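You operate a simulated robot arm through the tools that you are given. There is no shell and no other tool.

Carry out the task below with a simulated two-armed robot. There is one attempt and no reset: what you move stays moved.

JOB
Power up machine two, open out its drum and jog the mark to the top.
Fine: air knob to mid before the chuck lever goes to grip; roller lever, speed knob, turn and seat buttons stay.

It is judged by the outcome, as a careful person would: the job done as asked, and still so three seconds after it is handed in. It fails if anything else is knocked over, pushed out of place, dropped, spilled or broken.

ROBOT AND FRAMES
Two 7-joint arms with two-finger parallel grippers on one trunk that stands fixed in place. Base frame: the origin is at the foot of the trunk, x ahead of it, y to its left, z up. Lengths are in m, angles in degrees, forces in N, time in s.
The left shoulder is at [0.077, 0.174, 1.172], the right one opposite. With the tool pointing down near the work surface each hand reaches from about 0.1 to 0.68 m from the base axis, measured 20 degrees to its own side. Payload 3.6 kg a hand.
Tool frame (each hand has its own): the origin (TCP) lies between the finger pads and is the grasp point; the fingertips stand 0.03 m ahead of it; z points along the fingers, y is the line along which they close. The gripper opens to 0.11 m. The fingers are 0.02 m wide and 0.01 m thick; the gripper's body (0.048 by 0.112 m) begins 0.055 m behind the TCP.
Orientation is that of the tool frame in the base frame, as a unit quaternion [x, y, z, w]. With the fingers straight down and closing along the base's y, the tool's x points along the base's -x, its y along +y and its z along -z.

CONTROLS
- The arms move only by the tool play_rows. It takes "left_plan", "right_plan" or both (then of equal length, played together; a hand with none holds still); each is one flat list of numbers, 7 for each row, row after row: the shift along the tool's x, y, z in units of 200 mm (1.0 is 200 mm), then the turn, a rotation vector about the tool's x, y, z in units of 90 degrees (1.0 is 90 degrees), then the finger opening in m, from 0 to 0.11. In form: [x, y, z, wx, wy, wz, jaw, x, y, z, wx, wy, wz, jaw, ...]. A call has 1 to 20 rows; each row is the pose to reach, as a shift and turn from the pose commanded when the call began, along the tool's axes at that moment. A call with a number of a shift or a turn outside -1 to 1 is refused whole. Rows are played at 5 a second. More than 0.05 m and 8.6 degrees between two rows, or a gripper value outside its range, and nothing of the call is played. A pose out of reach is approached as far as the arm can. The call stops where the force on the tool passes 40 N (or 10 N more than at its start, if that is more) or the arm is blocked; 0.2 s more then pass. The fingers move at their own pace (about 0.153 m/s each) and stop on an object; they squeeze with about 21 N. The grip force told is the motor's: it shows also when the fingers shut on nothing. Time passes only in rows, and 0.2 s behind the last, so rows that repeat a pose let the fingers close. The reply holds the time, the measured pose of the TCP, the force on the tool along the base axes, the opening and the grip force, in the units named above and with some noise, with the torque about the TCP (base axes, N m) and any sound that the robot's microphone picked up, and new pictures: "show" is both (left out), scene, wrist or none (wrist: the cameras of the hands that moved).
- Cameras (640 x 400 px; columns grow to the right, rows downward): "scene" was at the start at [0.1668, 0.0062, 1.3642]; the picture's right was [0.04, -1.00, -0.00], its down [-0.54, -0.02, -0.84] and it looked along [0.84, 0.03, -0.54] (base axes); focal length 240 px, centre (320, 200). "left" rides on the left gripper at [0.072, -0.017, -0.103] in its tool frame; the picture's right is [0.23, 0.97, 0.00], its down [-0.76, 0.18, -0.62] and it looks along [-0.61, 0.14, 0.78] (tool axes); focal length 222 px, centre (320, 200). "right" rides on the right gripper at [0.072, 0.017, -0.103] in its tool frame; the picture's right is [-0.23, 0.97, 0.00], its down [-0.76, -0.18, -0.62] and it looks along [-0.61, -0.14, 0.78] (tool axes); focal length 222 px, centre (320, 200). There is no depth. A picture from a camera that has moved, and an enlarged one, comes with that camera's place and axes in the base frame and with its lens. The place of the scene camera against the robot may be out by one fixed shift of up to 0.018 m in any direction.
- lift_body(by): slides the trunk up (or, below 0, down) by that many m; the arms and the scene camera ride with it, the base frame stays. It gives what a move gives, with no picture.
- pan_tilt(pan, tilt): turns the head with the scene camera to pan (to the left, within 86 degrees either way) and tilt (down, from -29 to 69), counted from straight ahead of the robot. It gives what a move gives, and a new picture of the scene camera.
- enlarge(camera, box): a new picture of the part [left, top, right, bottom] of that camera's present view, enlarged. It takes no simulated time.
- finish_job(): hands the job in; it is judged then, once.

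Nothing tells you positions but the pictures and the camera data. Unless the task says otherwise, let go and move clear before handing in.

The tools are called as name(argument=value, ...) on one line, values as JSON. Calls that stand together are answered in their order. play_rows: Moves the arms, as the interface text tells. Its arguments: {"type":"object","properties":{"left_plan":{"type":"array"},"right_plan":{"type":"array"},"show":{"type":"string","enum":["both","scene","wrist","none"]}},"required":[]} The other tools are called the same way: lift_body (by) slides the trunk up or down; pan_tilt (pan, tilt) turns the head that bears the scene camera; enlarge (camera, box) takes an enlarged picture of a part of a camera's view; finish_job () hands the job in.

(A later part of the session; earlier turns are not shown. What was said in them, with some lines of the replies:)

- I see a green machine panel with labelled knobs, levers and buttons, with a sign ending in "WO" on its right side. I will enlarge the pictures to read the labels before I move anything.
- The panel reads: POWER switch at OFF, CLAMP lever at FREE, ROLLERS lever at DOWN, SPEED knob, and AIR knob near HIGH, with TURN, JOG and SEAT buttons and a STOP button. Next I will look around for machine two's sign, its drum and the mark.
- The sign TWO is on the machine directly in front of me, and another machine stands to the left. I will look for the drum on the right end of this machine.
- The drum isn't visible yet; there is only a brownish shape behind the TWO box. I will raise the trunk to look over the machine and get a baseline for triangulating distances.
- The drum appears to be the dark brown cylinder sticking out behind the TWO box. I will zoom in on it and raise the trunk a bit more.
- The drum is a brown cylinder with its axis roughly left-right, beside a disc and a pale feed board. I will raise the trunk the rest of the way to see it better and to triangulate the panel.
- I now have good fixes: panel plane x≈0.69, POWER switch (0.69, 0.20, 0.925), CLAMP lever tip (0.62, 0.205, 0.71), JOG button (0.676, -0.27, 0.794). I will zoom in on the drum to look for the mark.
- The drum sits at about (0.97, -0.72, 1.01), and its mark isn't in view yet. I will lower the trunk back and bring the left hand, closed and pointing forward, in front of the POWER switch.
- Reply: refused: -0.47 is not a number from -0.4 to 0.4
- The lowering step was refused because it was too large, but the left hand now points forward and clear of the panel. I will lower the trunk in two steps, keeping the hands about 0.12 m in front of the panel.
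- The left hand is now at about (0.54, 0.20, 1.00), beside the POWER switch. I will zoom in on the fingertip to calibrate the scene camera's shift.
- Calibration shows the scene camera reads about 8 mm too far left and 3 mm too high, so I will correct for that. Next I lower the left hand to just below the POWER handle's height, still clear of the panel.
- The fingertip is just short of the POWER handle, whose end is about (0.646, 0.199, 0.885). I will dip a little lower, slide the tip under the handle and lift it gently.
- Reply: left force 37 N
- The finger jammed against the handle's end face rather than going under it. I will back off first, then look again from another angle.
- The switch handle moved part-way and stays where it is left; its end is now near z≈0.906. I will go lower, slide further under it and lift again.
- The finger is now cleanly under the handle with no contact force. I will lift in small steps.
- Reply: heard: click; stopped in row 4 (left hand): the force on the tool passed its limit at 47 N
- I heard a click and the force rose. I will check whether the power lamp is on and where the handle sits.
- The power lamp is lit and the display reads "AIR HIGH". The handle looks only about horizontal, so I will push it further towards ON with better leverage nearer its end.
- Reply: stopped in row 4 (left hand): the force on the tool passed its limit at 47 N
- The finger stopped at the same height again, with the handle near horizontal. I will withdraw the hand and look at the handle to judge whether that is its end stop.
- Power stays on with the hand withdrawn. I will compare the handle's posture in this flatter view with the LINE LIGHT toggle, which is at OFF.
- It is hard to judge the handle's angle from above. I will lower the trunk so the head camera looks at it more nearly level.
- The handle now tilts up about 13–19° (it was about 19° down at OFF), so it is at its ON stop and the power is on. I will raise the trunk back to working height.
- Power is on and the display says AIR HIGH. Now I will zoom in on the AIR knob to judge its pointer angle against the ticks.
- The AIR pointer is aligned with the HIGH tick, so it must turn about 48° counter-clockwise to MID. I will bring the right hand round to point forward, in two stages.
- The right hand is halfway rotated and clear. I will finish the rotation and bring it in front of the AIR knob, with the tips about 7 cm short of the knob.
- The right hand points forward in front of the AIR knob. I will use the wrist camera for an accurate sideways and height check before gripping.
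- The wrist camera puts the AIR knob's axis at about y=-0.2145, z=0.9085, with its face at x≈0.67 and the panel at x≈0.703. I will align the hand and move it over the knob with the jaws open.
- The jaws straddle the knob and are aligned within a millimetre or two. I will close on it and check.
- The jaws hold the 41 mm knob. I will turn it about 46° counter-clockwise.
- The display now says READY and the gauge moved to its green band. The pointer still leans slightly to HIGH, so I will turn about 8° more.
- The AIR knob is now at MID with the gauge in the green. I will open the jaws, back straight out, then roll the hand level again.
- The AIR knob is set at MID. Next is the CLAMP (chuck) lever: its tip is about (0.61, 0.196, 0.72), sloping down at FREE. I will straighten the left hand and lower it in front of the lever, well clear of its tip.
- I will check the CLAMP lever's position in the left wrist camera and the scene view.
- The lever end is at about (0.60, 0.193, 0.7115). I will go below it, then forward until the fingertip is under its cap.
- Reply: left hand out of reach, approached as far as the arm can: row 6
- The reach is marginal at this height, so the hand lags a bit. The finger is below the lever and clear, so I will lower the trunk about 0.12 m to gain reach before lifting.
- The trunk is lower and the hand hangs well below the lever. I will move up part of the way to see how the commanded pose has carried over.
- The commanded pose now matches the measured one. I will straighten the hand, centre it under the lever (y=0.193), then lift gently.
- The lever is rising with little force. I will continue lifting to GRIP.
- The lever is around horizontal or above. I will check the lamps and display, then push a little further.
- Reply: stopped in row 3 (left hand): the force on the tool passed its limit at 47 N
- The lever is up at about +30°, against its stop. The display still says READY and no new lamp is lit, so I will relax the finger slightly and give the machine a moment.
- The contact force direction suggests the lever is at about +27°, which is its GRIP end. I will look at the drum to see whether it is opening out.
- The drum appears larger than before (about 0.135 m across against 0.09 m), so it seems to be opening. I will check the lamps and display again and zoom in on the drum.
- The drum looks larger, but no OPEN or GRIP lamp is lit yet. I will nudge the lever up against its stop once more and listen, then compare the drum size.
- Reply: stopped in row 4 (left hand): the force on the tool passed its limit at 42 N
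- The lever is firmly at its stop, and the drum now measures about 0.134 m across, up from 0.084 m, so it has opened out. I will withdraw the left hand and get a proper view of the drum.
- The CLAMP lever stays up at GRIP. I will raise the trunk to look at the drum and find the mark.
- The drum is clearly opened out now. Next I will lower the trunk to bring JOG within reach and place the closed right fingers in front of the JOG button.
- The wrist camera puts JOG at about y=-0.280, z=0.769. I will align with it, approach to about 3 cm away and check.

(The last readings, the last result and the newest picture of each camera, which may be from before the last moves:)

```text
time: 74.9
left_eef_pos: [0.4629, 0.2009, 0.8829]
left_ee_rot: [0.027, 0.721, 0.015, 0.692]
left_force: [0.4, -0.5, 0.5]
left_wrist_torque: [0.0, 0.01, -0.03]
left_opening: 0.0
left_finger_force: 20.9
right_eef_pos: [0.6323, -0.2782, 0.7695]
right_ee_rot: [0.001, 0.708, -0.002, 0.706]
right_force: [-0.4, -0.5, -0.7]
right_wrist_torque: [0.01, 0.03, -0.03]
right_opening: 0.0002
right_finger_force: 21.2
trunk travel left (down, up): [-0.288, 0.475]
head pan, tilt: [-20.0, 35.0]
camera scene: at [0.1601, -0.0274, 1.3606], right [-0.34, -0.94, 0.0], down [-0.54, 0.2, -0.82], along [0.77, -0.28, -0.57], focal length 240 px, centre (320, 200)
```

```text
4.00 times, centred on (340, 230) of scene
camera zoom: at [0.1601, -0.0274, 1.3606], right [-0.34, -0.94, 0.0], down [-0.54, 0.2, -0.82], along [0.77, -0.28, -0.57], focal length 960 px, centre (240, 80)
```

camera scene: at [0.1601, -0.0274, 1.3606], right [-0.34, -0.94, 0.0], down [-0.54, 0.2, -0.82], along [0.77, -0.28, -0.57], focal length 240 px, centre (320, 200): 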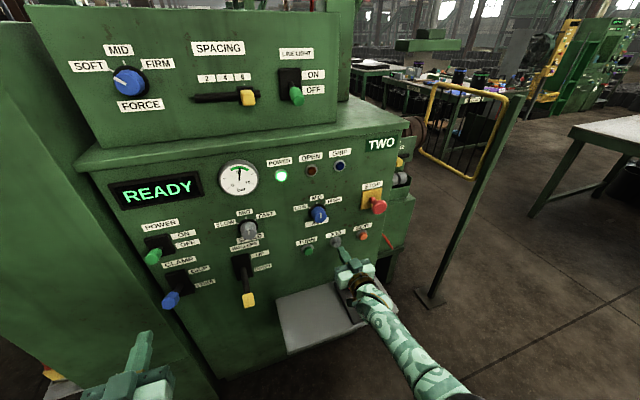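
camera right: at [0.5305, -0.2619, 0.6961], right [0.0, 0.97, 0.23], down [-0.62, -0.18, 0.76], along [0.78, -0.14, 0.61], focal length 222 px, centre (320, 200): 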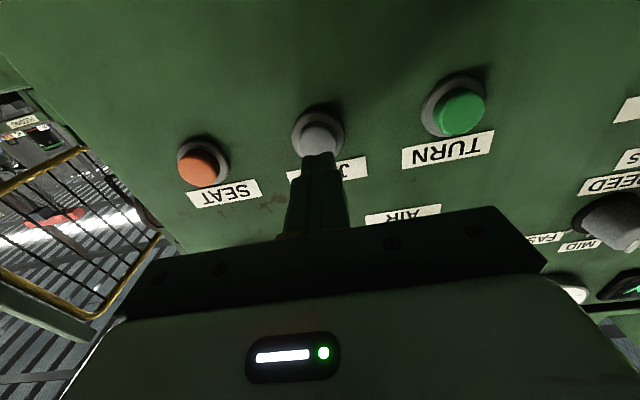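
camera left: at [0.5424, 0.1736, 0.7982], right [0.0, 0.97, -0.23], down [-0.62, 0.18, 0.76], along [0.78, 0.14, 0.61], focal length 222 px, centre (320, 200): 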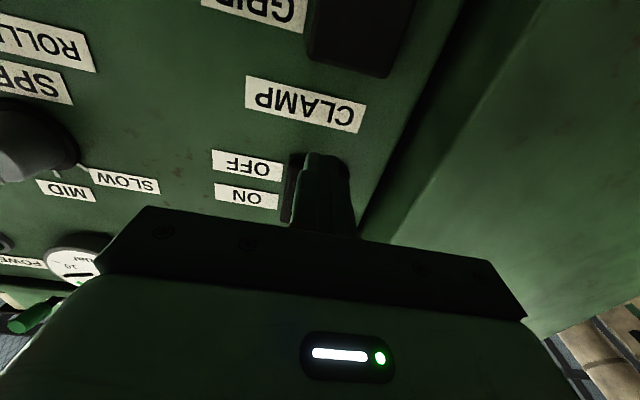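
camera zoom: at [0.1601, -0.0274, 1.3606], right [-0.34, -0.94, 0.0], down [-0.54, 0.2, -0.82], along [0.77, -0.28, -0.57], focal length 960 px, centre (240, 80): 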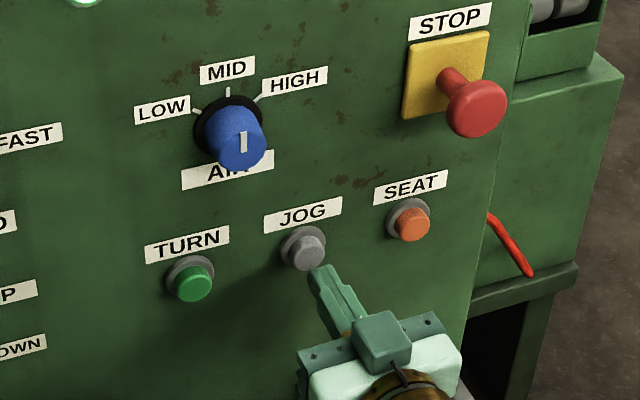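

The finger lines up with JOG. Before pressing, I will take a reference picture of the drum from the head camera.

pan_tilt(pan=-38, tilt=20)

enlarge(camera="scene", box=[295, 150, 375, 220])

```text
time: 75.7
left_eef_pos: [0.4625, 0.1996, 0.882]
left_ee_rot: [0.026, 0.721, 0.016, 0.692]
left_force: [0.5, 1.1, -0.7]
left_wrist_torque: [0.01, 0.01, 0.01]
left_opening: 0.0002
left_finger_force: 21.0
right_eef_pos: [0.6325, -0.2802, 0.7692]
right_ee_rot: [0.001, 0.708, -0.001, 0.707]
right_force: [0.1, -0.4, -0.6]
right_wrist_torque: [0.01, -0.01, 0.02]
right_opening: 0.0
right_finger_force: 21.2
trunk travel left (down, up): [-0.288, 0.475]
head pan, tilt: [-38.0, 20.0]
camera scene: at [0.1508, -0.0545, 1.3843], right [-0.62, -0.79, 0.0], down [-0.27, 0.21, -0.94], along [0.74, -0.58, -0.34], focal length 240 px, centre (320, 200)
```

scene: 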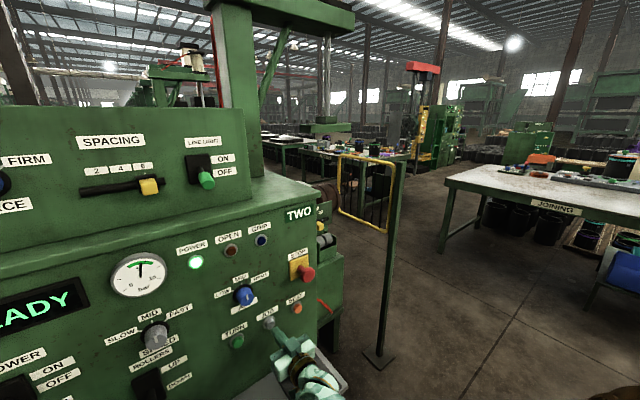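

```text
5.71 times, centred on (335, 185) of scene
camera zoom: at [0.1508, -0.0545, 1.3843], right [-0.62, -0.79, 0.0], down [-0.27, 0.21, -0.94], along [0.74, -0.58, -0.34], focal length 1371 px, centre (234, 286)
```

zoom: 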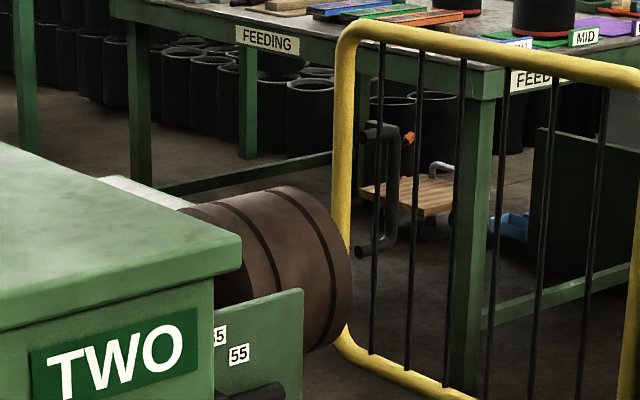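

I have a clear view of the top of the drum. I will now press JOG gently in small steps.

play_rows(right_plan=[0.014, 0.0, 0.1, 0, 0, 0, 0.0, 0.014, 0.0, 0.135, 0, 0, 0, 0.0, 0.014, 0.0, 0.16, 0, 0, 0, 0.0], show="none")

enlarge(camera="scene", box=[295, 150, 375, 220])

enlarge(camera="right", box=[220, 50, 420, 200])

```text
time: 76.6
left_eef_pos: [0.4594, 0.1998, 0.885]
left_ee_rot: [0.027, 0.72, 0.018, 0.694]
left_force: [0.5, 0.7, -0.8]
left_wrist_torque: [0.01, -0.02, 0.05]
left_opening: 0.0
left_finger_force: 20.5
right_eef_pos: [0.6605, -0.2798, 0.7654]
right_ee_rot: [0.001, 0.707, -0.002, 0.707]
right_force: [-39.6, -1.5, 13.1]
right_wrist_torque: [-0.1, -0.37, -0.02]
right_opening: 0.0
right_finger_force: 21.4
trunk travel left (down, up): [-0.288, 0.475]
head pan, tilt: [-38.0, 20.0]
heard: click
stopped in row 3 (right hand): the force on the tool passed its limit at 41 N (the readings are from after the stop); the commanded pose is now the measured one
```

```text
5.71 times, centred on (335, 185) of scene
camera zoom: at [0.144, -0.0543, 1.3854], right [-0.62, -0.79, 0.0], down [-0.27, 0.21, -0.94], along [0.74, -0.58, -0.34], focal length 1371 px, centre (234, 286)
```

zoom: 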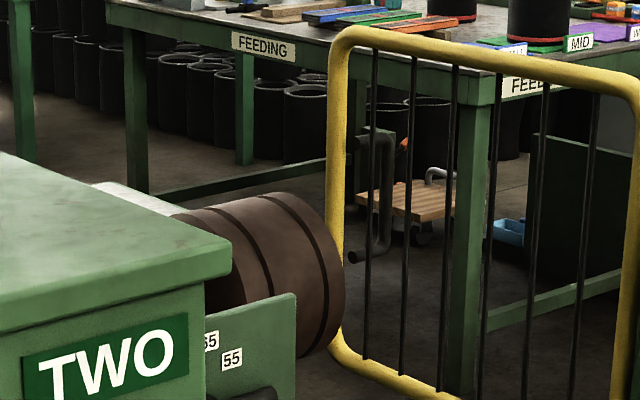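

```text
2.67 times, centred on (320, 125) of right
camera zoom: at [0.5576, -0.2629, 0.6931], right [0.0, 0.97, 0.23], down [-0.62, -0.18, 0.76], along [0.78, -0.14, 0.61], focal length 592 px, centre (320, 400)
```

zoom: 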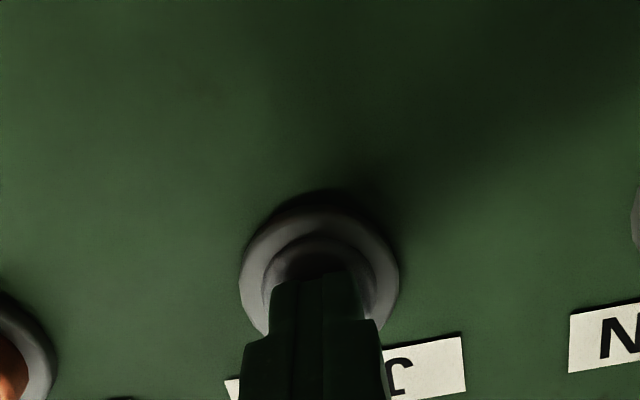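

JOG clicked. I will hold it there briefly to see whether the drum turns.

play_rows(right_plan=[0, 0, -0.003, 0, 0, 0, 0.0, 0, 0, -0.003, 0, 0, 0, 0.0, 0, 0, -0.003, 0, 0, 0, 0.0, 0, 0, -0.003, 0, 0, 0, 0.0], show="none")

enlarge(camera="scene", box=[295, 150, 375, 220])

enlarge(camera="scene", box=[0, 200, 320, 400])

```text
time: 77.6
left_eef_pos: [0.4583, 0.2007, 0.885]
left_ee_rot: [0.028, 0.719, 0.018, 0.694]
left_force: [-0.4, -0.1, -0.9]
left_wrist_torque: [-0.02, 0.0, -0.03]
left_opening: 0.0
left_finger_force: 20.8
right_eef_pos: [0.6588, -0.2805, 0.7653]
right_ee_rot: [0.001, 0.708, -0.001, 0.707]
right_force: [-37.1, -3.1, 13.1]
right_wrist_torque: [0.03, -0.32, -0.11]
right_opening: 0.0
right_finger_force: 20.9
trunk travel left (down, up): [-0.288, 0.475]
head pan, tilt: [-38.0, 20.0]
```

```text
5.71 times, centred on (335, 185) of scene
camera zoom: at [0.1449, -0.0544, 1.3851], right [-0.62, -0.79, 0.0], down [-0.27, 0.21, -0.94], along [0.74, -0.58, -0.34], focal length 1371 px, centre (234, 286)
```

zoom: 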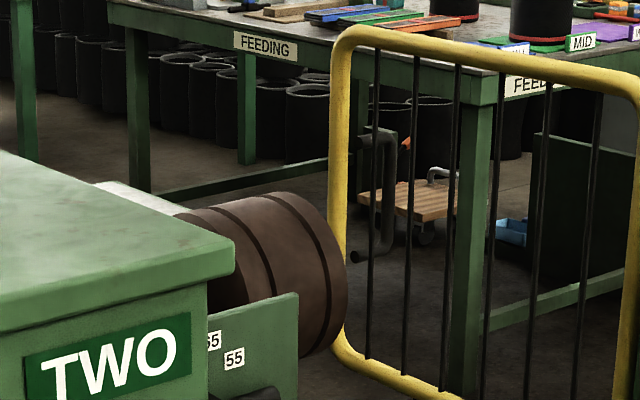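

```text
2.00 times, centred on (160, 300) of scene
camera zoom: at [0.1449, -0.0544, 1.3851], right [-0.62, -0.79, 0.0], down [-0.27, 0.21, -0.94], along [0.74, -0.58, -0.34], focal length 480 px, centre (640, 0)
```

zoom: 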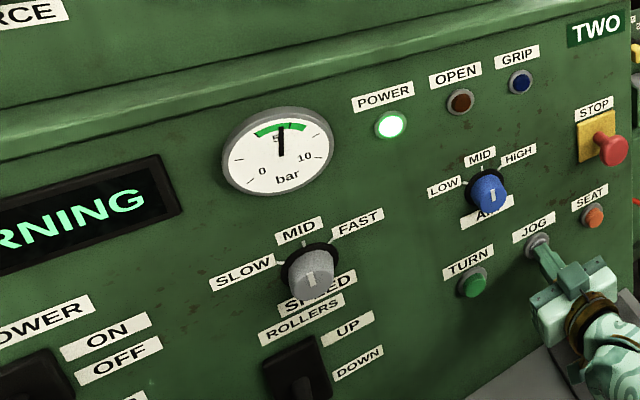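

The display shows TURNING, so the drum turns while JOG is held. I will keep holding in one-second bursts and watch for the mark.

play_rows(right_plan=[0, 0, -0.003, 0, 0, 0, 0.0, 0, 0, -0.003, 0, 0, 0, 0.0, 0, 0, -0.003, 0, 0, 0, 0.0, 0, 0, -0.003, 0, 0, 0, 0.0, 0, 0, -0.003, 0, 0, 0, 0.0], show="none")

enlarge(camera="scene", box=[295, 150, 375, 220])

```text
time: 78.8
left_eef_pos: [0.4584, 0.2, 0.8842]
left_ee_rot: [0.028, 0.72, 0.017, 0.694]
left_force: [0.2, -0.5, 0.8]
left_wrist_torque: [0.04, 0.01, -0.01]
left_opening: 0.0
left_finger_force: 21.5
right_eef_pos: [0.6602, -0.2791, 0.7659]
right_ee_rot: [0.0, 0.708, 0.0, 0.707]
right_force: [-34.1, -3.7, 11.2]
right_wrist_torque: [0.01, -0.27, -0.09]
right_opening: 0.0
right_finger_force: 21.0
trunk travel left (down, up): [-0.288, 0.475]
head pan, tilt: [-38.0, 20.0]
```

```text
5.71 times, centred on (335, 185) of scene
camera zoom: at [0.1454, -0.0544, 1.3851], right [-0.62, -0.79, 0.0], down [-0.27, 0.21, -0.94], along [0.74, -0.58, -0.34], focal length 1371 px, centre (234, 286)
```

zoom: 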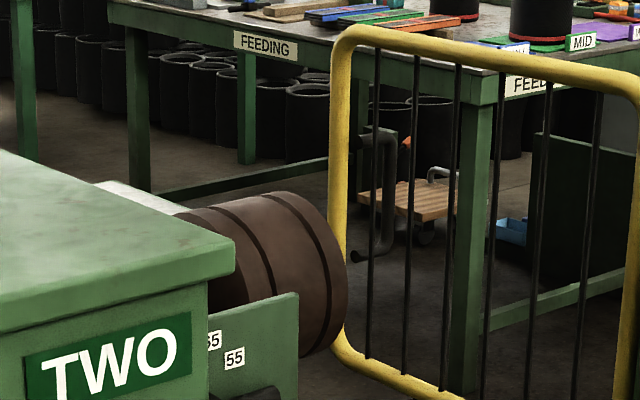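

No mark has come into view yet. I will keep jogging.

play_rows(right_plan=[0, 0, -0.003, 0, 0, 0, 0.0, 0, 0, -0.003, 0, 0, 0, 0.0, 0, 0, -0.003, 0, 0, 0, 0.0, 0, 0, -0.003, 0, 0, 0, 0.0, 0, 0, -0.003, 0, 0, 0, 0.0], show="none")

enlarge(camera="scene", box=[305, 170, 355, 220])

play_rows(right_plan=[0, 0, -0.003, 0, 0, 0, 0.0, 0, 0, -0.003, 0, 0, 0, 0.0, 0, 0, -0.003, 0, 0, 0, 0.0, 0, 0, -0.003, 0, 0, 0, 0.0, 0, 0, -0.003, 0, 0, 0, 0.0], show="none")

enlarge(camera="scene", box=[305, 170, 355, 220])

```text
time: 80.0
left_eef_pos: [0.459, 0.1998, 0.885]
left_ee_rot: [0.027, 0.72, 0.018, 0.694]
left_force: [-1.0, 0.2, 0.3]
left_wrist_torque: [0.01, -0.01, 0.04]
left_opening: 0.0
left_finger_force: 20.5
right_eef_pos: [0.6599, -0.2805, 0.7651]
right_ee_rot: [0.0, 0.708, 0.0, 0.707]
right_force: [-31.8, -4.1, 11.4]
right_wrist_torque: [-0.01, -0.33, -0.12]
right_opening: 0.0
right_finger_force: 21.2
trunk travel left (down, up): [-0.288, 0.475]
head pan, tilt: [-38.0, 20.0]
```

```text
8.00 times, centred on (330, 195) of scene
camera zoom: at [0.1456, -0.0545, 1.385], right [-0.62, -0.79, 0.0], down [-0.27, 0.21, -0.94], along [0.74, -0.58, -0.34], focal length 1920 px, centre (240, 240)
```

zoom: 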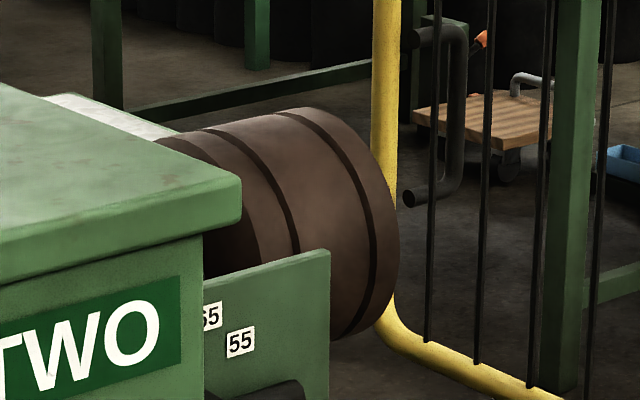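

```text
time: 81.2
left_eef_pos: [0.4592, 0.1996, 0.8846]
left_ee_rot: [0.027, 0.72, 0.018, 0.693]
left_force: [0.9, -0.1, 0.4]
left_wrist_torque: [0.01, -0.04, -0.02]
left_opening: 0.0
left_finger_force: 21.4
right_eef_pos: [0.6584, -0.2804, 0.7664]
right_ee_rot: [0.0, 0.708, -0.001, 0.706]
right_force: [-29.0, -7.0, 10.9]
right_wrist_torque: [-0.04, -0.34, -0.2]
right_opening: 0.0
right_finger_force: 21.0
trunk travel left (down, up): [-0.288, 0.475]
head pan, tilt: [-38.0, 20.0]
```

```text
8.00 times, centred on (330, 195) of scene
camera zoom: at [0.146, -0.0549, 1.385], right [-0.62, -0.79, 0.0], down [-0.27, 0.21, -0.94], along [0.74, -0.58, -0.34], focal length 1920 px, centre (240, 240)
```

zoom: 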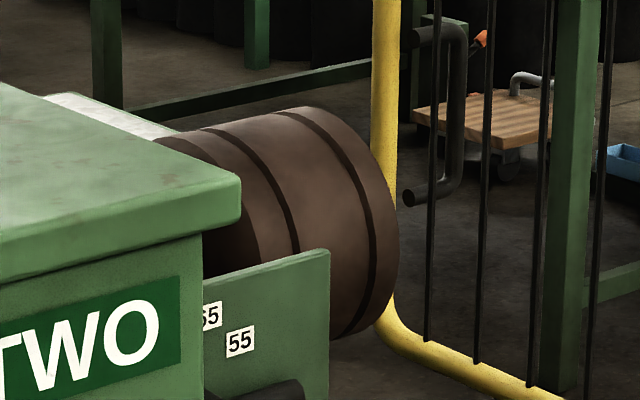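

I will check that the display still shows TURNING and keep jogging.

play_rows(right_plan=[0, 0, 0, 0, 0, 0, 0.0, 0, 0, 0, 0, 0, 0, 0.0, 0, 0, 0, 0, 0, 0, 0.0, 0, 0, 0, 0, 0, 0, 0.0, 0, 0, 0, 0, 0, 0, 0.0], show="none")

enlarge(camera="scene", box=[305, 170, 355, 220])

enlarge(camera="scene", box=[0, 200, 320, 400])

play_rows(right_plan=[0, 0, 0, 0, 0, 0, 0.0, 0, 0, 0, 0, 0, 0, 0.0, 0, 0, 0, 0, 0, 0, 0.0, 0, 0, 0, 0, 0, 0, 0.0, 0, 0, 0, 0, 0, 0, 0.0], show="none")

enlarge(camera="scene", box=[305, 170, 355, 220])

```text
time: 82.4
left_eef_pos: [0.4593, 0.2005, 0.885]
left_ee_rot: [0.027, 0.72, 0.018, 0.693]
left_force: [0.1, -0.5, 0.1]
left_wrist_torque: [-0.02, -0.01, -0.01]
left_opening: 0.0001
left_finger_force: 20.5
right_eef_pos: [0.6583, -0.2793, 0.7668]
right_ee_rot: [0.0, 0.708, 0.0, 0.706]
right_force: [-30.0, -8.0, 10.8]
right_wrist_torque: [-0.03, -0.3, -0.23]
right_opening: 0.0001
right_finger_force: 20.7
trunk travel left (down, up): [-0.288, 0.475]
head pan, tilt: [-38.0, 20.0]
```

```text
8.00 times, centred on (330, 195) of scene
camera zoom: at [0.146, -0.0549, 1.385], right [-0.62, -0.79, 0.0], down [-0.27, 0.21, -0.94], along [0.74, -0.58, -0.34], focal length 1920 px, centre (240, 240)
```

zoom: 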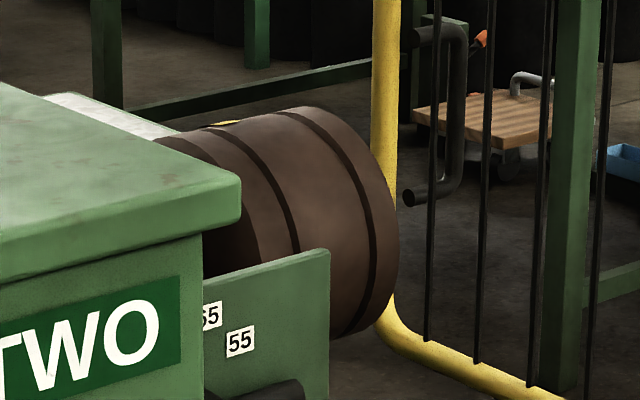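

```text
2.00 times, centred on (160, 300) of scene
camera zoom: at [0.146, -0.0549, 1.385], right [-0.62, -0.79, 0.0], down [-0.27, 0.21, -0.94], along [0.74, -0.58, -0.34], focal length 480 px, centre (640, 0)
```

zoom: 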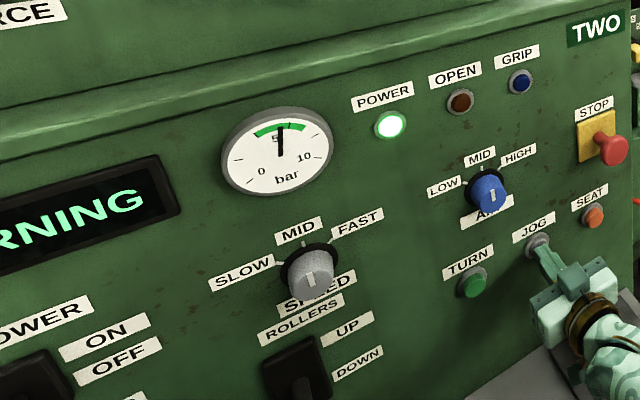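

```text
time: 83.6
left_eef_pos: [0.4587, 0.1999, 0.8845]
left_ee_rot: [0.029, 0.72, 0.016, 0.693]
left_force: [0.3, -0.7, -0.5]
left_wrist_torque: [0.02, 0.01, 0.0]
left_opening: 0.0004
left_finger_force: 20.7
right_eef_pos: [0.6599, -0.2792, 0.7648]
right_ee_rot: [-0.001, 0.709, 0.0, 0.705]
right_force: [-28.8, -6.9, 9.3]
right_wrist_torque: [-0.01, -0.3, -0.19]
right_opening: 0.0001
right_finger_force: 20.6
trunk travel left (down, up): [-0.288, 0.475]
head pan, tilt: [-38.0, 20.0]
```

```text
8.00 times, centred on (330, 195) of scene
camera zoom: at [0.1461, -0.0549, 1.3849], right [-0.62, -0.79, 0.0], down [-0.27, 0.21, -0.94], along [0.74, -0.58, -0.34], focal length 1920 px, centre (240, 240)
```

zoom: 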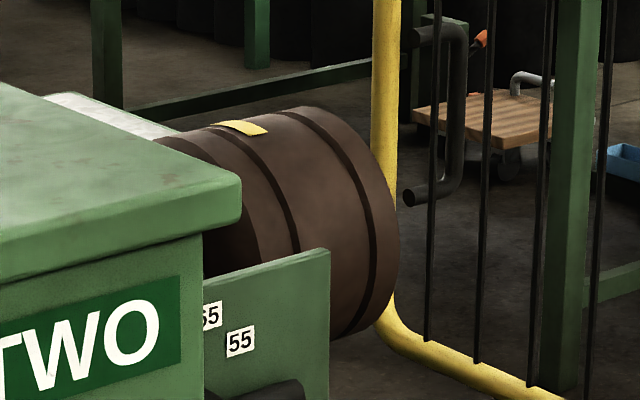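

A yellow mark has come over from the rear onto the top of the drum. I will zoom in to judge its exact angle; no time passes while I look.

enlarge(camera="scene", box=[315, 175, 340, 195])

enlarge(camera="scene", box=[310, 172, 350, 202])

```text
16.00 times, centred on (328, 185) of scene
camera zoom: at [0.1461, -0.0549, 1.3849], right [-0.62, -0.79, 0.0], down [-0.27, 0.21, -0.94], along [0.74, -0.58, -0.34], focal length 3840 px, centre (200, 440)
```

zoom: 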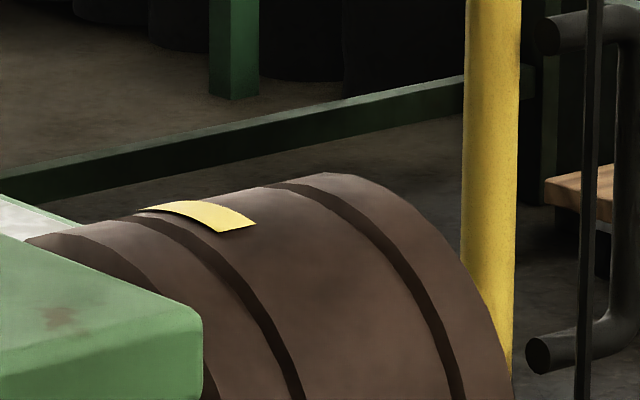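

```text
13.33 times, centred on (330, 187) of scene
camera zoom: at [0.1461, -0.0549, 1.3849], right [-0.62, -0.79, 0.0], down [-0.27, 0.21, -0.94], along [0.74, -0.58, -0.34], focal length 3200 px, centre (187, 373)
```

zoom: 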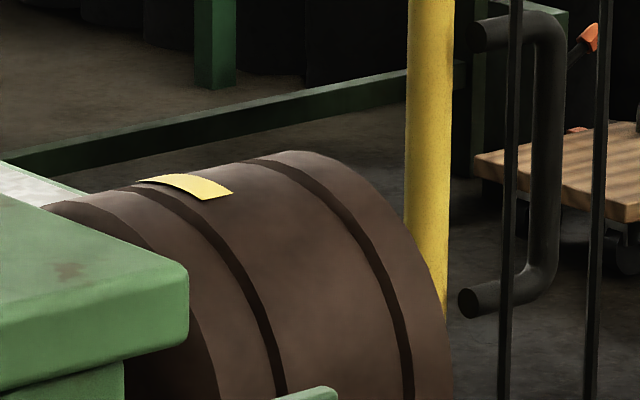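

The mark's front edge is about 12° past the top and its rear edge is still near the rear horizon, so its centre is close to the top. I will release JOG quickly now and look from higher up.

play_rows(right_plan=[0, 0, -0.22, 0, 0, 0, 0.0, 0, 0, -0.4, 0, 0, 0, 0.0], show="none")

enlarge(camera="scene", box=[315, 175, 340, 195])

enlarge(camera="scene", box=[0, 200, 320, 400])

```text
time: 84.2
left_eef_pos: [0.4627, 0.1999, 0.8839]
left_ee_rot: [0.027, 0.721, 0.018, 0.692]
left_force: [-0.3, 0.2, 0.0]
left_wrist_torque: [-0.04, 0.03, 0.0]
left_opening: 0.0
left_finger_force: 21.2
right_eef_pos: [0.5822, -0.278, 0.7636]
right_ee_rot: [0.0, 0.709, -0.001, 0.705]
right_force: [-0.6, -0.8, 0.7]
right_wrist_torque: [-0.02, 0.03, -0.01]
right_opening: 0.0001
right_finger_force: 21.0
trunk travel left (down, up): [-0.288, 0.475]
head pan, tilt: [-38.0, 20.0]
```

```text
16.00 times, centred on (328, 185) of scene
camera zoom: at [0.151, -0.0543, 1.3844], right [-0.62, -0.79, 0.0], down [-0.27, 0.21, -0.94], along [0.74, -0.58, -0.34], focal length 3840 px, centre (200, 440)
```

zoom: 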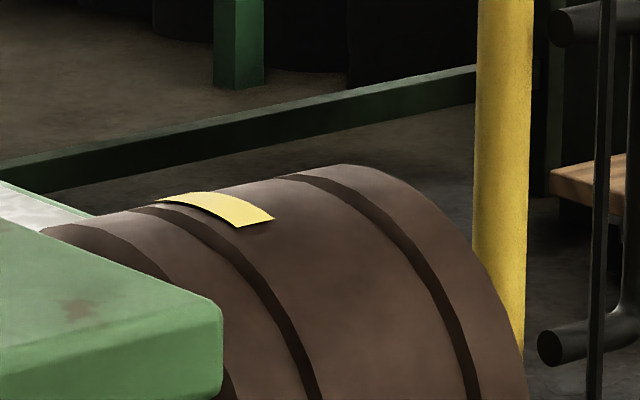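

```text
2.00 times, centred on (160, 300) of scene
camera zoom: at [0.151, -0.0543, 1.3844], right [-0.62, -0.79, 0.0], down [-0.27, 0.21, -0.94], along [0.74, -0.58, -0.34], focal length 480 px, centre (640, 0)
```

zoom: 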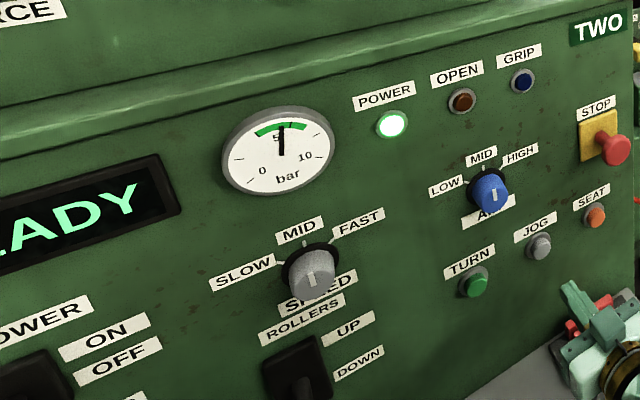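

JOG is released and the display is back to READY. I will back the right hand off a bit more, then raise the trunk to see the mark on the drum from above.

play_rows(right_plan=[0, 0, -0.15, 0, 0, 0, 0.0, 0, 0, -0.3, 0, 0, 0, 0.0], show="none")

lift_body(by=0.4)

pan_tilt(pan=-38, tilt=30)

enlarge(camera="scene", box=[300, 170, 350, 220])

```text
time: 84.8
left_eef_pos: [0.4618, 0.2003, 0.8827]
left_ee_rot: [0.028, 0.721, 0.017, 0.692]
left_force: [-0.5, 0.7, -0.1]
left_wrist_torque: [-0.01, -0.01, -0.01]
left_opening: 0.0002
left_finger_force: 20.5
right_eef_pos: [0.5217, -0.278, 0.765]
right_ee_rot: [-0.001, 0.709, 0.0, 0.705]
right_force: [-0.7, 0.4, -0.9]
right_wrist_torque: [-0.01, -0.02, -0.03]
right_opening: 0.0
right_finger_force: 21.2
trunk travel left (down, up): [-0.288, 0.475]
head pan, tilt: [-38.0, 20.0]
```

```text
time: 88.6
left_eef_pos: [0.4618, 0.2013, 1.2819]
left_ee_rot: [0.027, 0.721, 0.018, 0.693]
left_force: [0.2, 0.6, 0.2]
left_wrist_torque: [0.0, 0.04, -0.02]
left_opening: 0.0
left_finger_force: 21.3
right_eef_pos: [0.5223, -0.2806, 1.1634]
right_ee_rot: [0.0, 0.709, 0.0, 0.705]
right_force: [0.3, 0.6, -0.1]
right_wrist_torque: [0.0, 0.01, -0.02]
right_opening: 0.0
right_finger_force: 21.2
trunk travel left (down, up): [-0.688, 0.075]
head pan, tilt: [-38.0, 20.0]
```

```text
time: 89.3
left_eef_pos: [0.4614, 0.2011, 1.2828]
left_ee_rot: [0.028, 0.721, 0.018, 0.692]
left_force: [-0.3, 0.2, -0.2]
left_wrist_torque: [-0.01, 0.02, -0.03]
left_opening: 0.0
left_finger_force: 21.1
right_eef_pos: [0.5229, -0.2808, 1.1653]
right_ee_rot: [0.0, 0.71, -0.001, 0.705]
right_force: [0.2, -0.6, 0.8]
right_wrist_torque: [-0.04, 0.02, 0.02]
right_opening: 0.0
right_finger_force: 20.9
trunk travel left (down, up): [-0.688, 0.075]
head pan, tilt: [-38.0, 30.0]
camera scene: at [0.0758, -0.0529, 1.7713], right [-0.62, -0.79, 0.0], down [-0.39, 0.31, -0.87], along [0.68, -0.53, -0.5], focal length 240 px, centre (320, 200)
```

scene: 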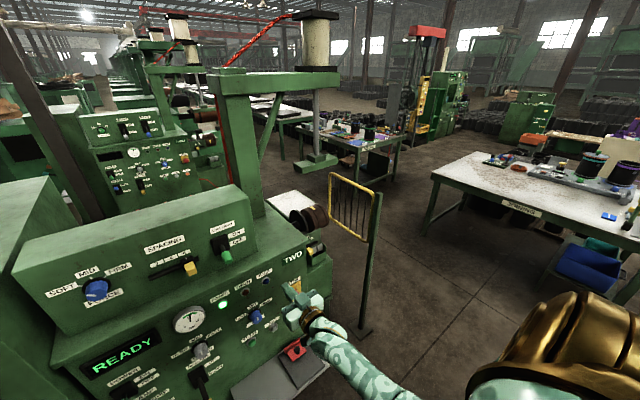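

```text
8.00 times, centred on (325, 195) of scene
camera zoom: at [0.0758, -0.0529, 1.7713], right [-0.62, -0.79, 0.0], down [-0.39, 0.31, -0.87], along [0.68, -0.53, -0.5], focal length 1920 px, centre (280, 240)
```

zoom: 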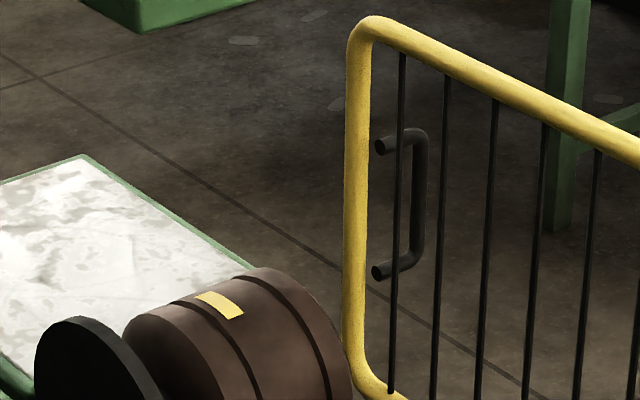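

Now the whole mark is visible from above. I will zoom in tighter on the drum to measure its angle.

enlarge(camera="scene", box=[290, 195, 335, 230])

enlarge(camera="scene", box=[300, 198, 325, 216])

```text
11.43 times, centred on (312, 212) of scene
camera zoom: at [0.0758, -0.0529, 1.7713], right [-0.62, -0.79, 0.0], down [-0.39, 0.31, -0.87], along [0.68, -0.53, -0.5], focal length 2743 px, centre (406, 57)
```

zoom: 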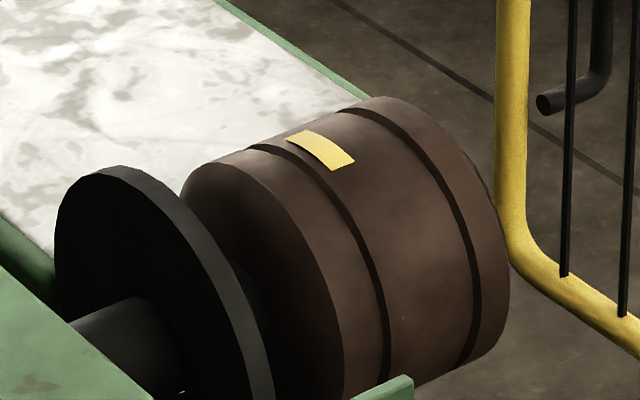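

```text
16.00 times, centred on (312, 207) of scene
camera zoom: at [0.0758, -0.0529, 1.7713], right [-0.62, -0.79, 0.0], down [-0.39, 0.31, -0.87], along [0.68, -0.53, -0.5], focal length 3840 px, centre (440, 88)
```

zoom: 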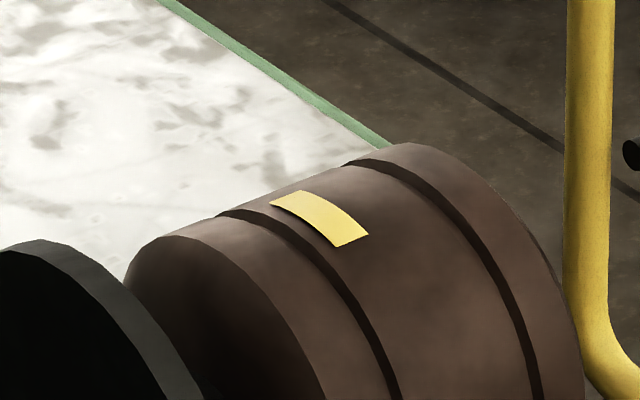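

From above, the mark's mid-point works out at about 1.5–2° short of top dead centre, within measuring error. I will confirm with a larger zoom.

enlarge(camera="scene", box=[306, 199, 319, 207])

enlarge(camera="scene", box=[60, 240, 320, 400])

```text
16.00 times, centred on (312, 203) of scene
camera zoom: at [0.0758, -0.0529, 1.7713], right [-0.62, -0.79, 0.0], down [-0.39, 0.31, -0.87], along [0.68, -0.53, -0.5], focal length 3840 px, centre (440, 152)
```

zoom: 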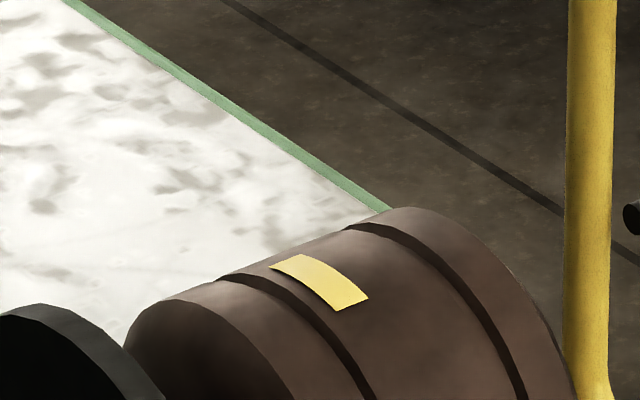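

```text
2.46 times, centred on (190, 320) of scene
camera zoom: at [0.0758, -0.0529, 1.7713], right [-0.62, -0.79, 0.0], down [-0.39, 0.31, -0.87], along [0.68, -0.53, -0.5], focal length 591 px, centre (640, -95)
```

zoom: 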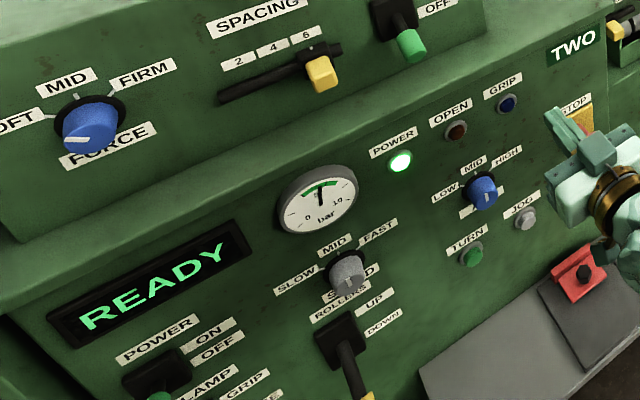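

The mark straddles the top of the drum. I will double-check the OPEN and GRIP lamps closely and the CLAMP lever's final position.

pan_tilt(pan=-5, tilt=45)

enlarge(camera="scene", box=[300, 120, 400, 200])

enlarge(camera="scene", box=[220, 180, 320, 260])

```text
time: 90.3
left_eef_pos: [0.4624, 0.2001, 1.283]
left_ee_rot: [0.029, 0.721, 0.016, 0.692]
left_force: [-0.6, -1.1, 0.7]
left_wrist_torque: [-0.01, -0.03, -0.03]
left_opening: 0.0002
left_finger_force: 21.0
right_eef_pos: [0.5213, -0.2796, 1.1631]
right_ee_rot: [-0.001, 0.71, 0.0, 0.705]
right_force: [1.2, -0.3, -0.7]
right_wrist_torque: [0.02, 0.01, 0.02]
right_opening: 0.0001
right_finger_force: 20.7
trunk travel left (down, up): [-0.688, 0.075]
head pan, tilt: [-5.0, 45.0]
camera scene: at [0.0856, -0.0044, 1.7486], right [-0.09, -1.0, 0.0], down [-0.7, 0.06, -0.71], along [0.7, -0.06, -0.71], focal length 240 px, centre (320, 200)
```

scene: 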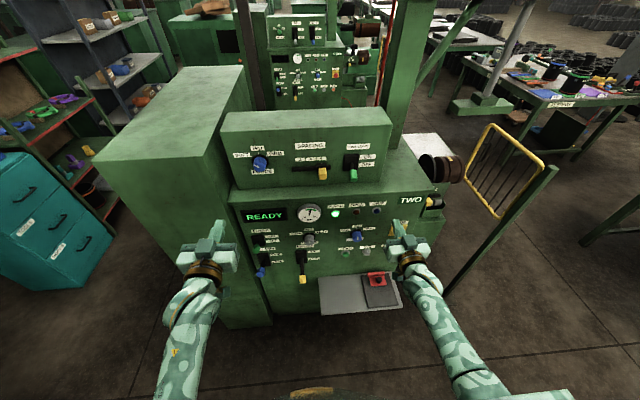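

```text
5.00 times, centred on (350, 160) of scene
camera zoom: at [0.0856, -0.0044, 1.7486], right [-0.09, -1.0, 0.0], down [-0.7, 0.06, -0.71], along [0.7, -0.06, -0.71], focal length 1200 px, centre (170, 400)
```

zoom: 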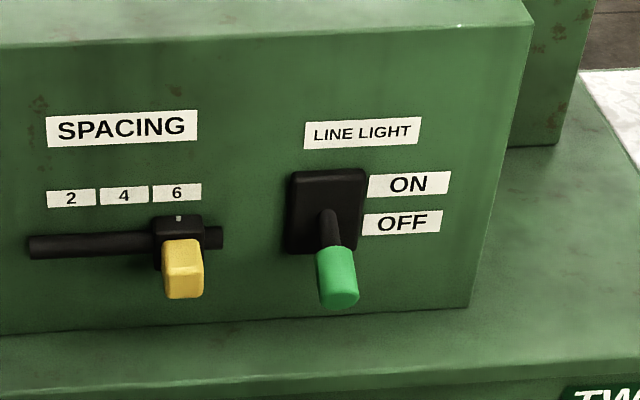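

```text
5.00 times, centred on (270, 220) of scene
camera zoom: at [0.0856, -0.0044, 1.7486], right [-0.09, -1.0, 0.0], down [-0.7, 0.06, -0.71], along [0.7, -0.06, -0.71], focal length 1200 px, centre (570, 100)
```

zoom: 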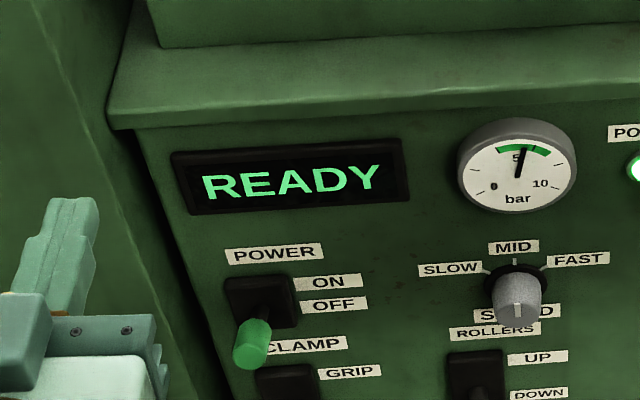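

enlarge(camera="scene", box=[240, 200, 400, 300])

enlarge(camera="scene", box=[400, 130, 480, 200])

enlarge(camera="scene", box=[260, 20, 390, 110])

```text
4.00 times, centred on (320, 250) of scene
camera zoom: at [0.0856, -0.0044, 1.7486], right [-0.09, -1.0, 0.0], down [-0.7, 0.06, -0.71], along [0.7, -0.06, -0.71], focal length 960 px, centre (320, 0)
```

zoom: 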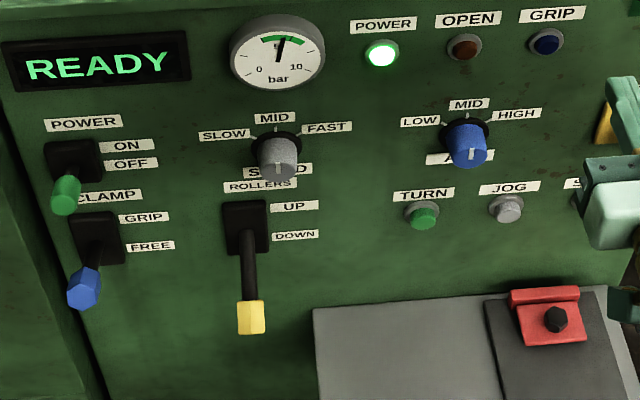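

```text
5.71 times, centred on (440, 165) of scene
camera zoom: at [0.0856, -0.0044, 1.7486], right [-0.09, -1.0, 0.0], down [-0.7, 0.06, -0.71], along [0.7, -0.06, -0.71], focal length 1371 px, centre (-366, 400)
```

zoom: 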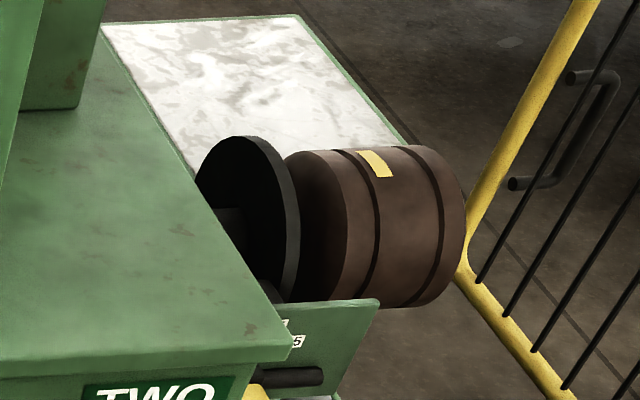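

```text
4.44 times, centred on (325, 65) of scene
camera zoom: at [0.0856, -0.0044, 1.7486], right [-0.09, -1.0, 0.0], down [-0.7, 0.06, -0.71], along [0.7, -0.06, -0.71], focal length 1067 px, centre (298, 800)
```

zoom: 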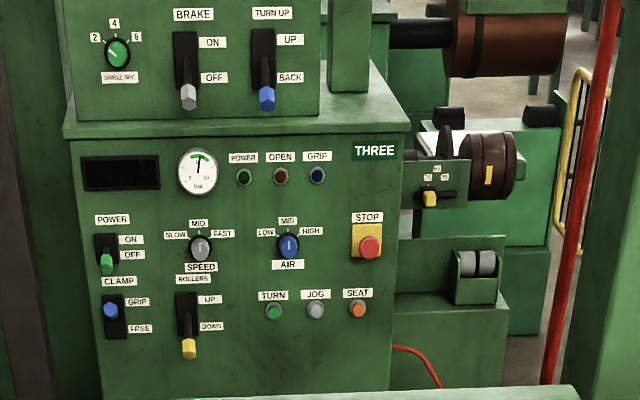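

Machine THREE behind has its CLAMP lever at GRIP in the same posture (about +26°) with the same expanded drum and unlit lamps, which supports machine two's lever and drum being right. I will measure the mark once more from this viewpoint.

enlarge(camera="scene", box=[430, 140, 460, 165])

pan_tilt(pan=-50, tilt=35)

```text
16.00 times, centred on (445, 152) of scene
camera zoom: at [0.0856, -0.0044, 1.7486], right [-0.09, -1.0, 0.0], down [-0.7, 0.06, -0.71], along [0.7, -0.06, -0.71], focal length 3840 px, centre (-1680, 960)
```

zoom: 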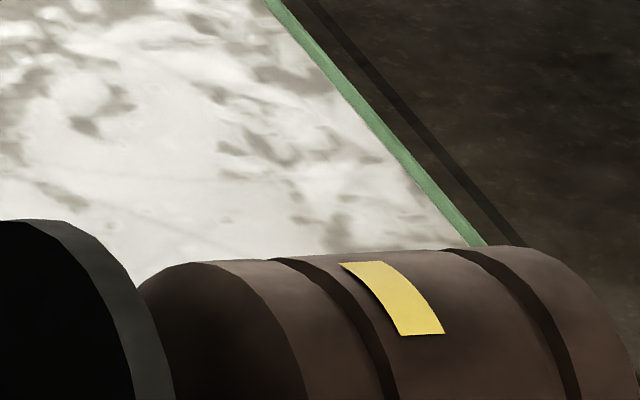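

```text
time: 91.4
left_eef_pos: [0.4614, 0.2013, 1.2817]
left_ee_rot: [0.028, 0.721, 0.018, 0.692]
left_force: [-0.7, 0.3, 0.3]
left_wrist_torque: [-0.01, -0.01, -0.01]
left_opening: 0.0
left_finger_force: 21.2
right_eef_pos: [0.5218, -0.2804, 1.1639]
right_ee_rot: [-0.001, 0.709, 0.0, 0.705]
right_force: [-0.3, -0.3, 0.3]
right_wrist_torque: [-0.01, -0.01, 0.06]
right_opening: 0.0
right_finger_force: 20.8
trunk travel left (down, up): [-0.688, 0.075]
head pan, tilt: [-50.0, 35.0]
camera scene: at [0.0612, -0.0646, 1.7634], right [-0.77, -0.64, 0.0], down [-0.37, 0.44, -0.82], along [0.53, -0.63, -0.57], focal length 240 px, centre (320, 200)
```

scene: 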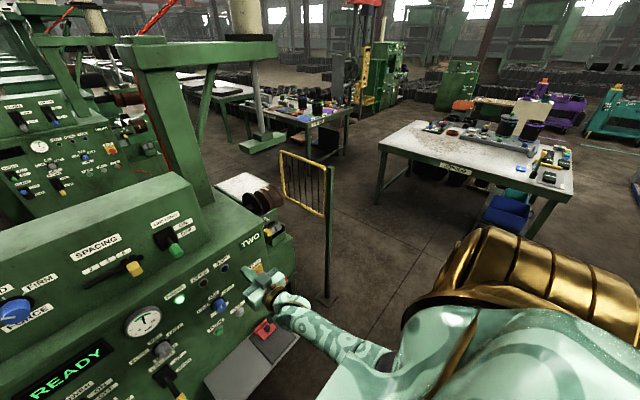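

The second view puts the mark within about 1° of top dead centre. The power is on, AIR is at MID with the gauge in the green, CLAMP is at GRIP, the drum is opened out, and the other controls are untouched. Both hands are clear, so I am handing the job in.

finish_job()

```text
The job is handed in.
```

Machine two is powered up, its drum is opened out, and the yellow mark is at the top, within about 2° by my measurements from the head camera. The job is handed in.

- **Power:** the POWER switch is at ON, its lamp is lit and the display reads READY.
- **Air, then chuck:** I turned the AIR knob to MID first, which brought the gauge into its green band. Then I lifted the CLAMP (chuck) lever to GRIP. The drum grew from about 0.08 m to about 0.13 m across.
- **Jog:** I held JOG until the mark came over the top, then released it. The mark had not moved when I last checked.
- **Left alone:** the ROLLERS lever, SPEED knob, and the TURN and SEAT buttons were not touched. Nothing else was moved or knocked, and both hands were clear at hand-in.

The OPEN and GRIP lamps never lit, even with the lever at its stop and the drum visibly open. Machine three's lamps are unlit with its lever at GRIP too, though its POWER switch is at OFF, so that comparison does not settle it. I went by the lever and the drum instead.
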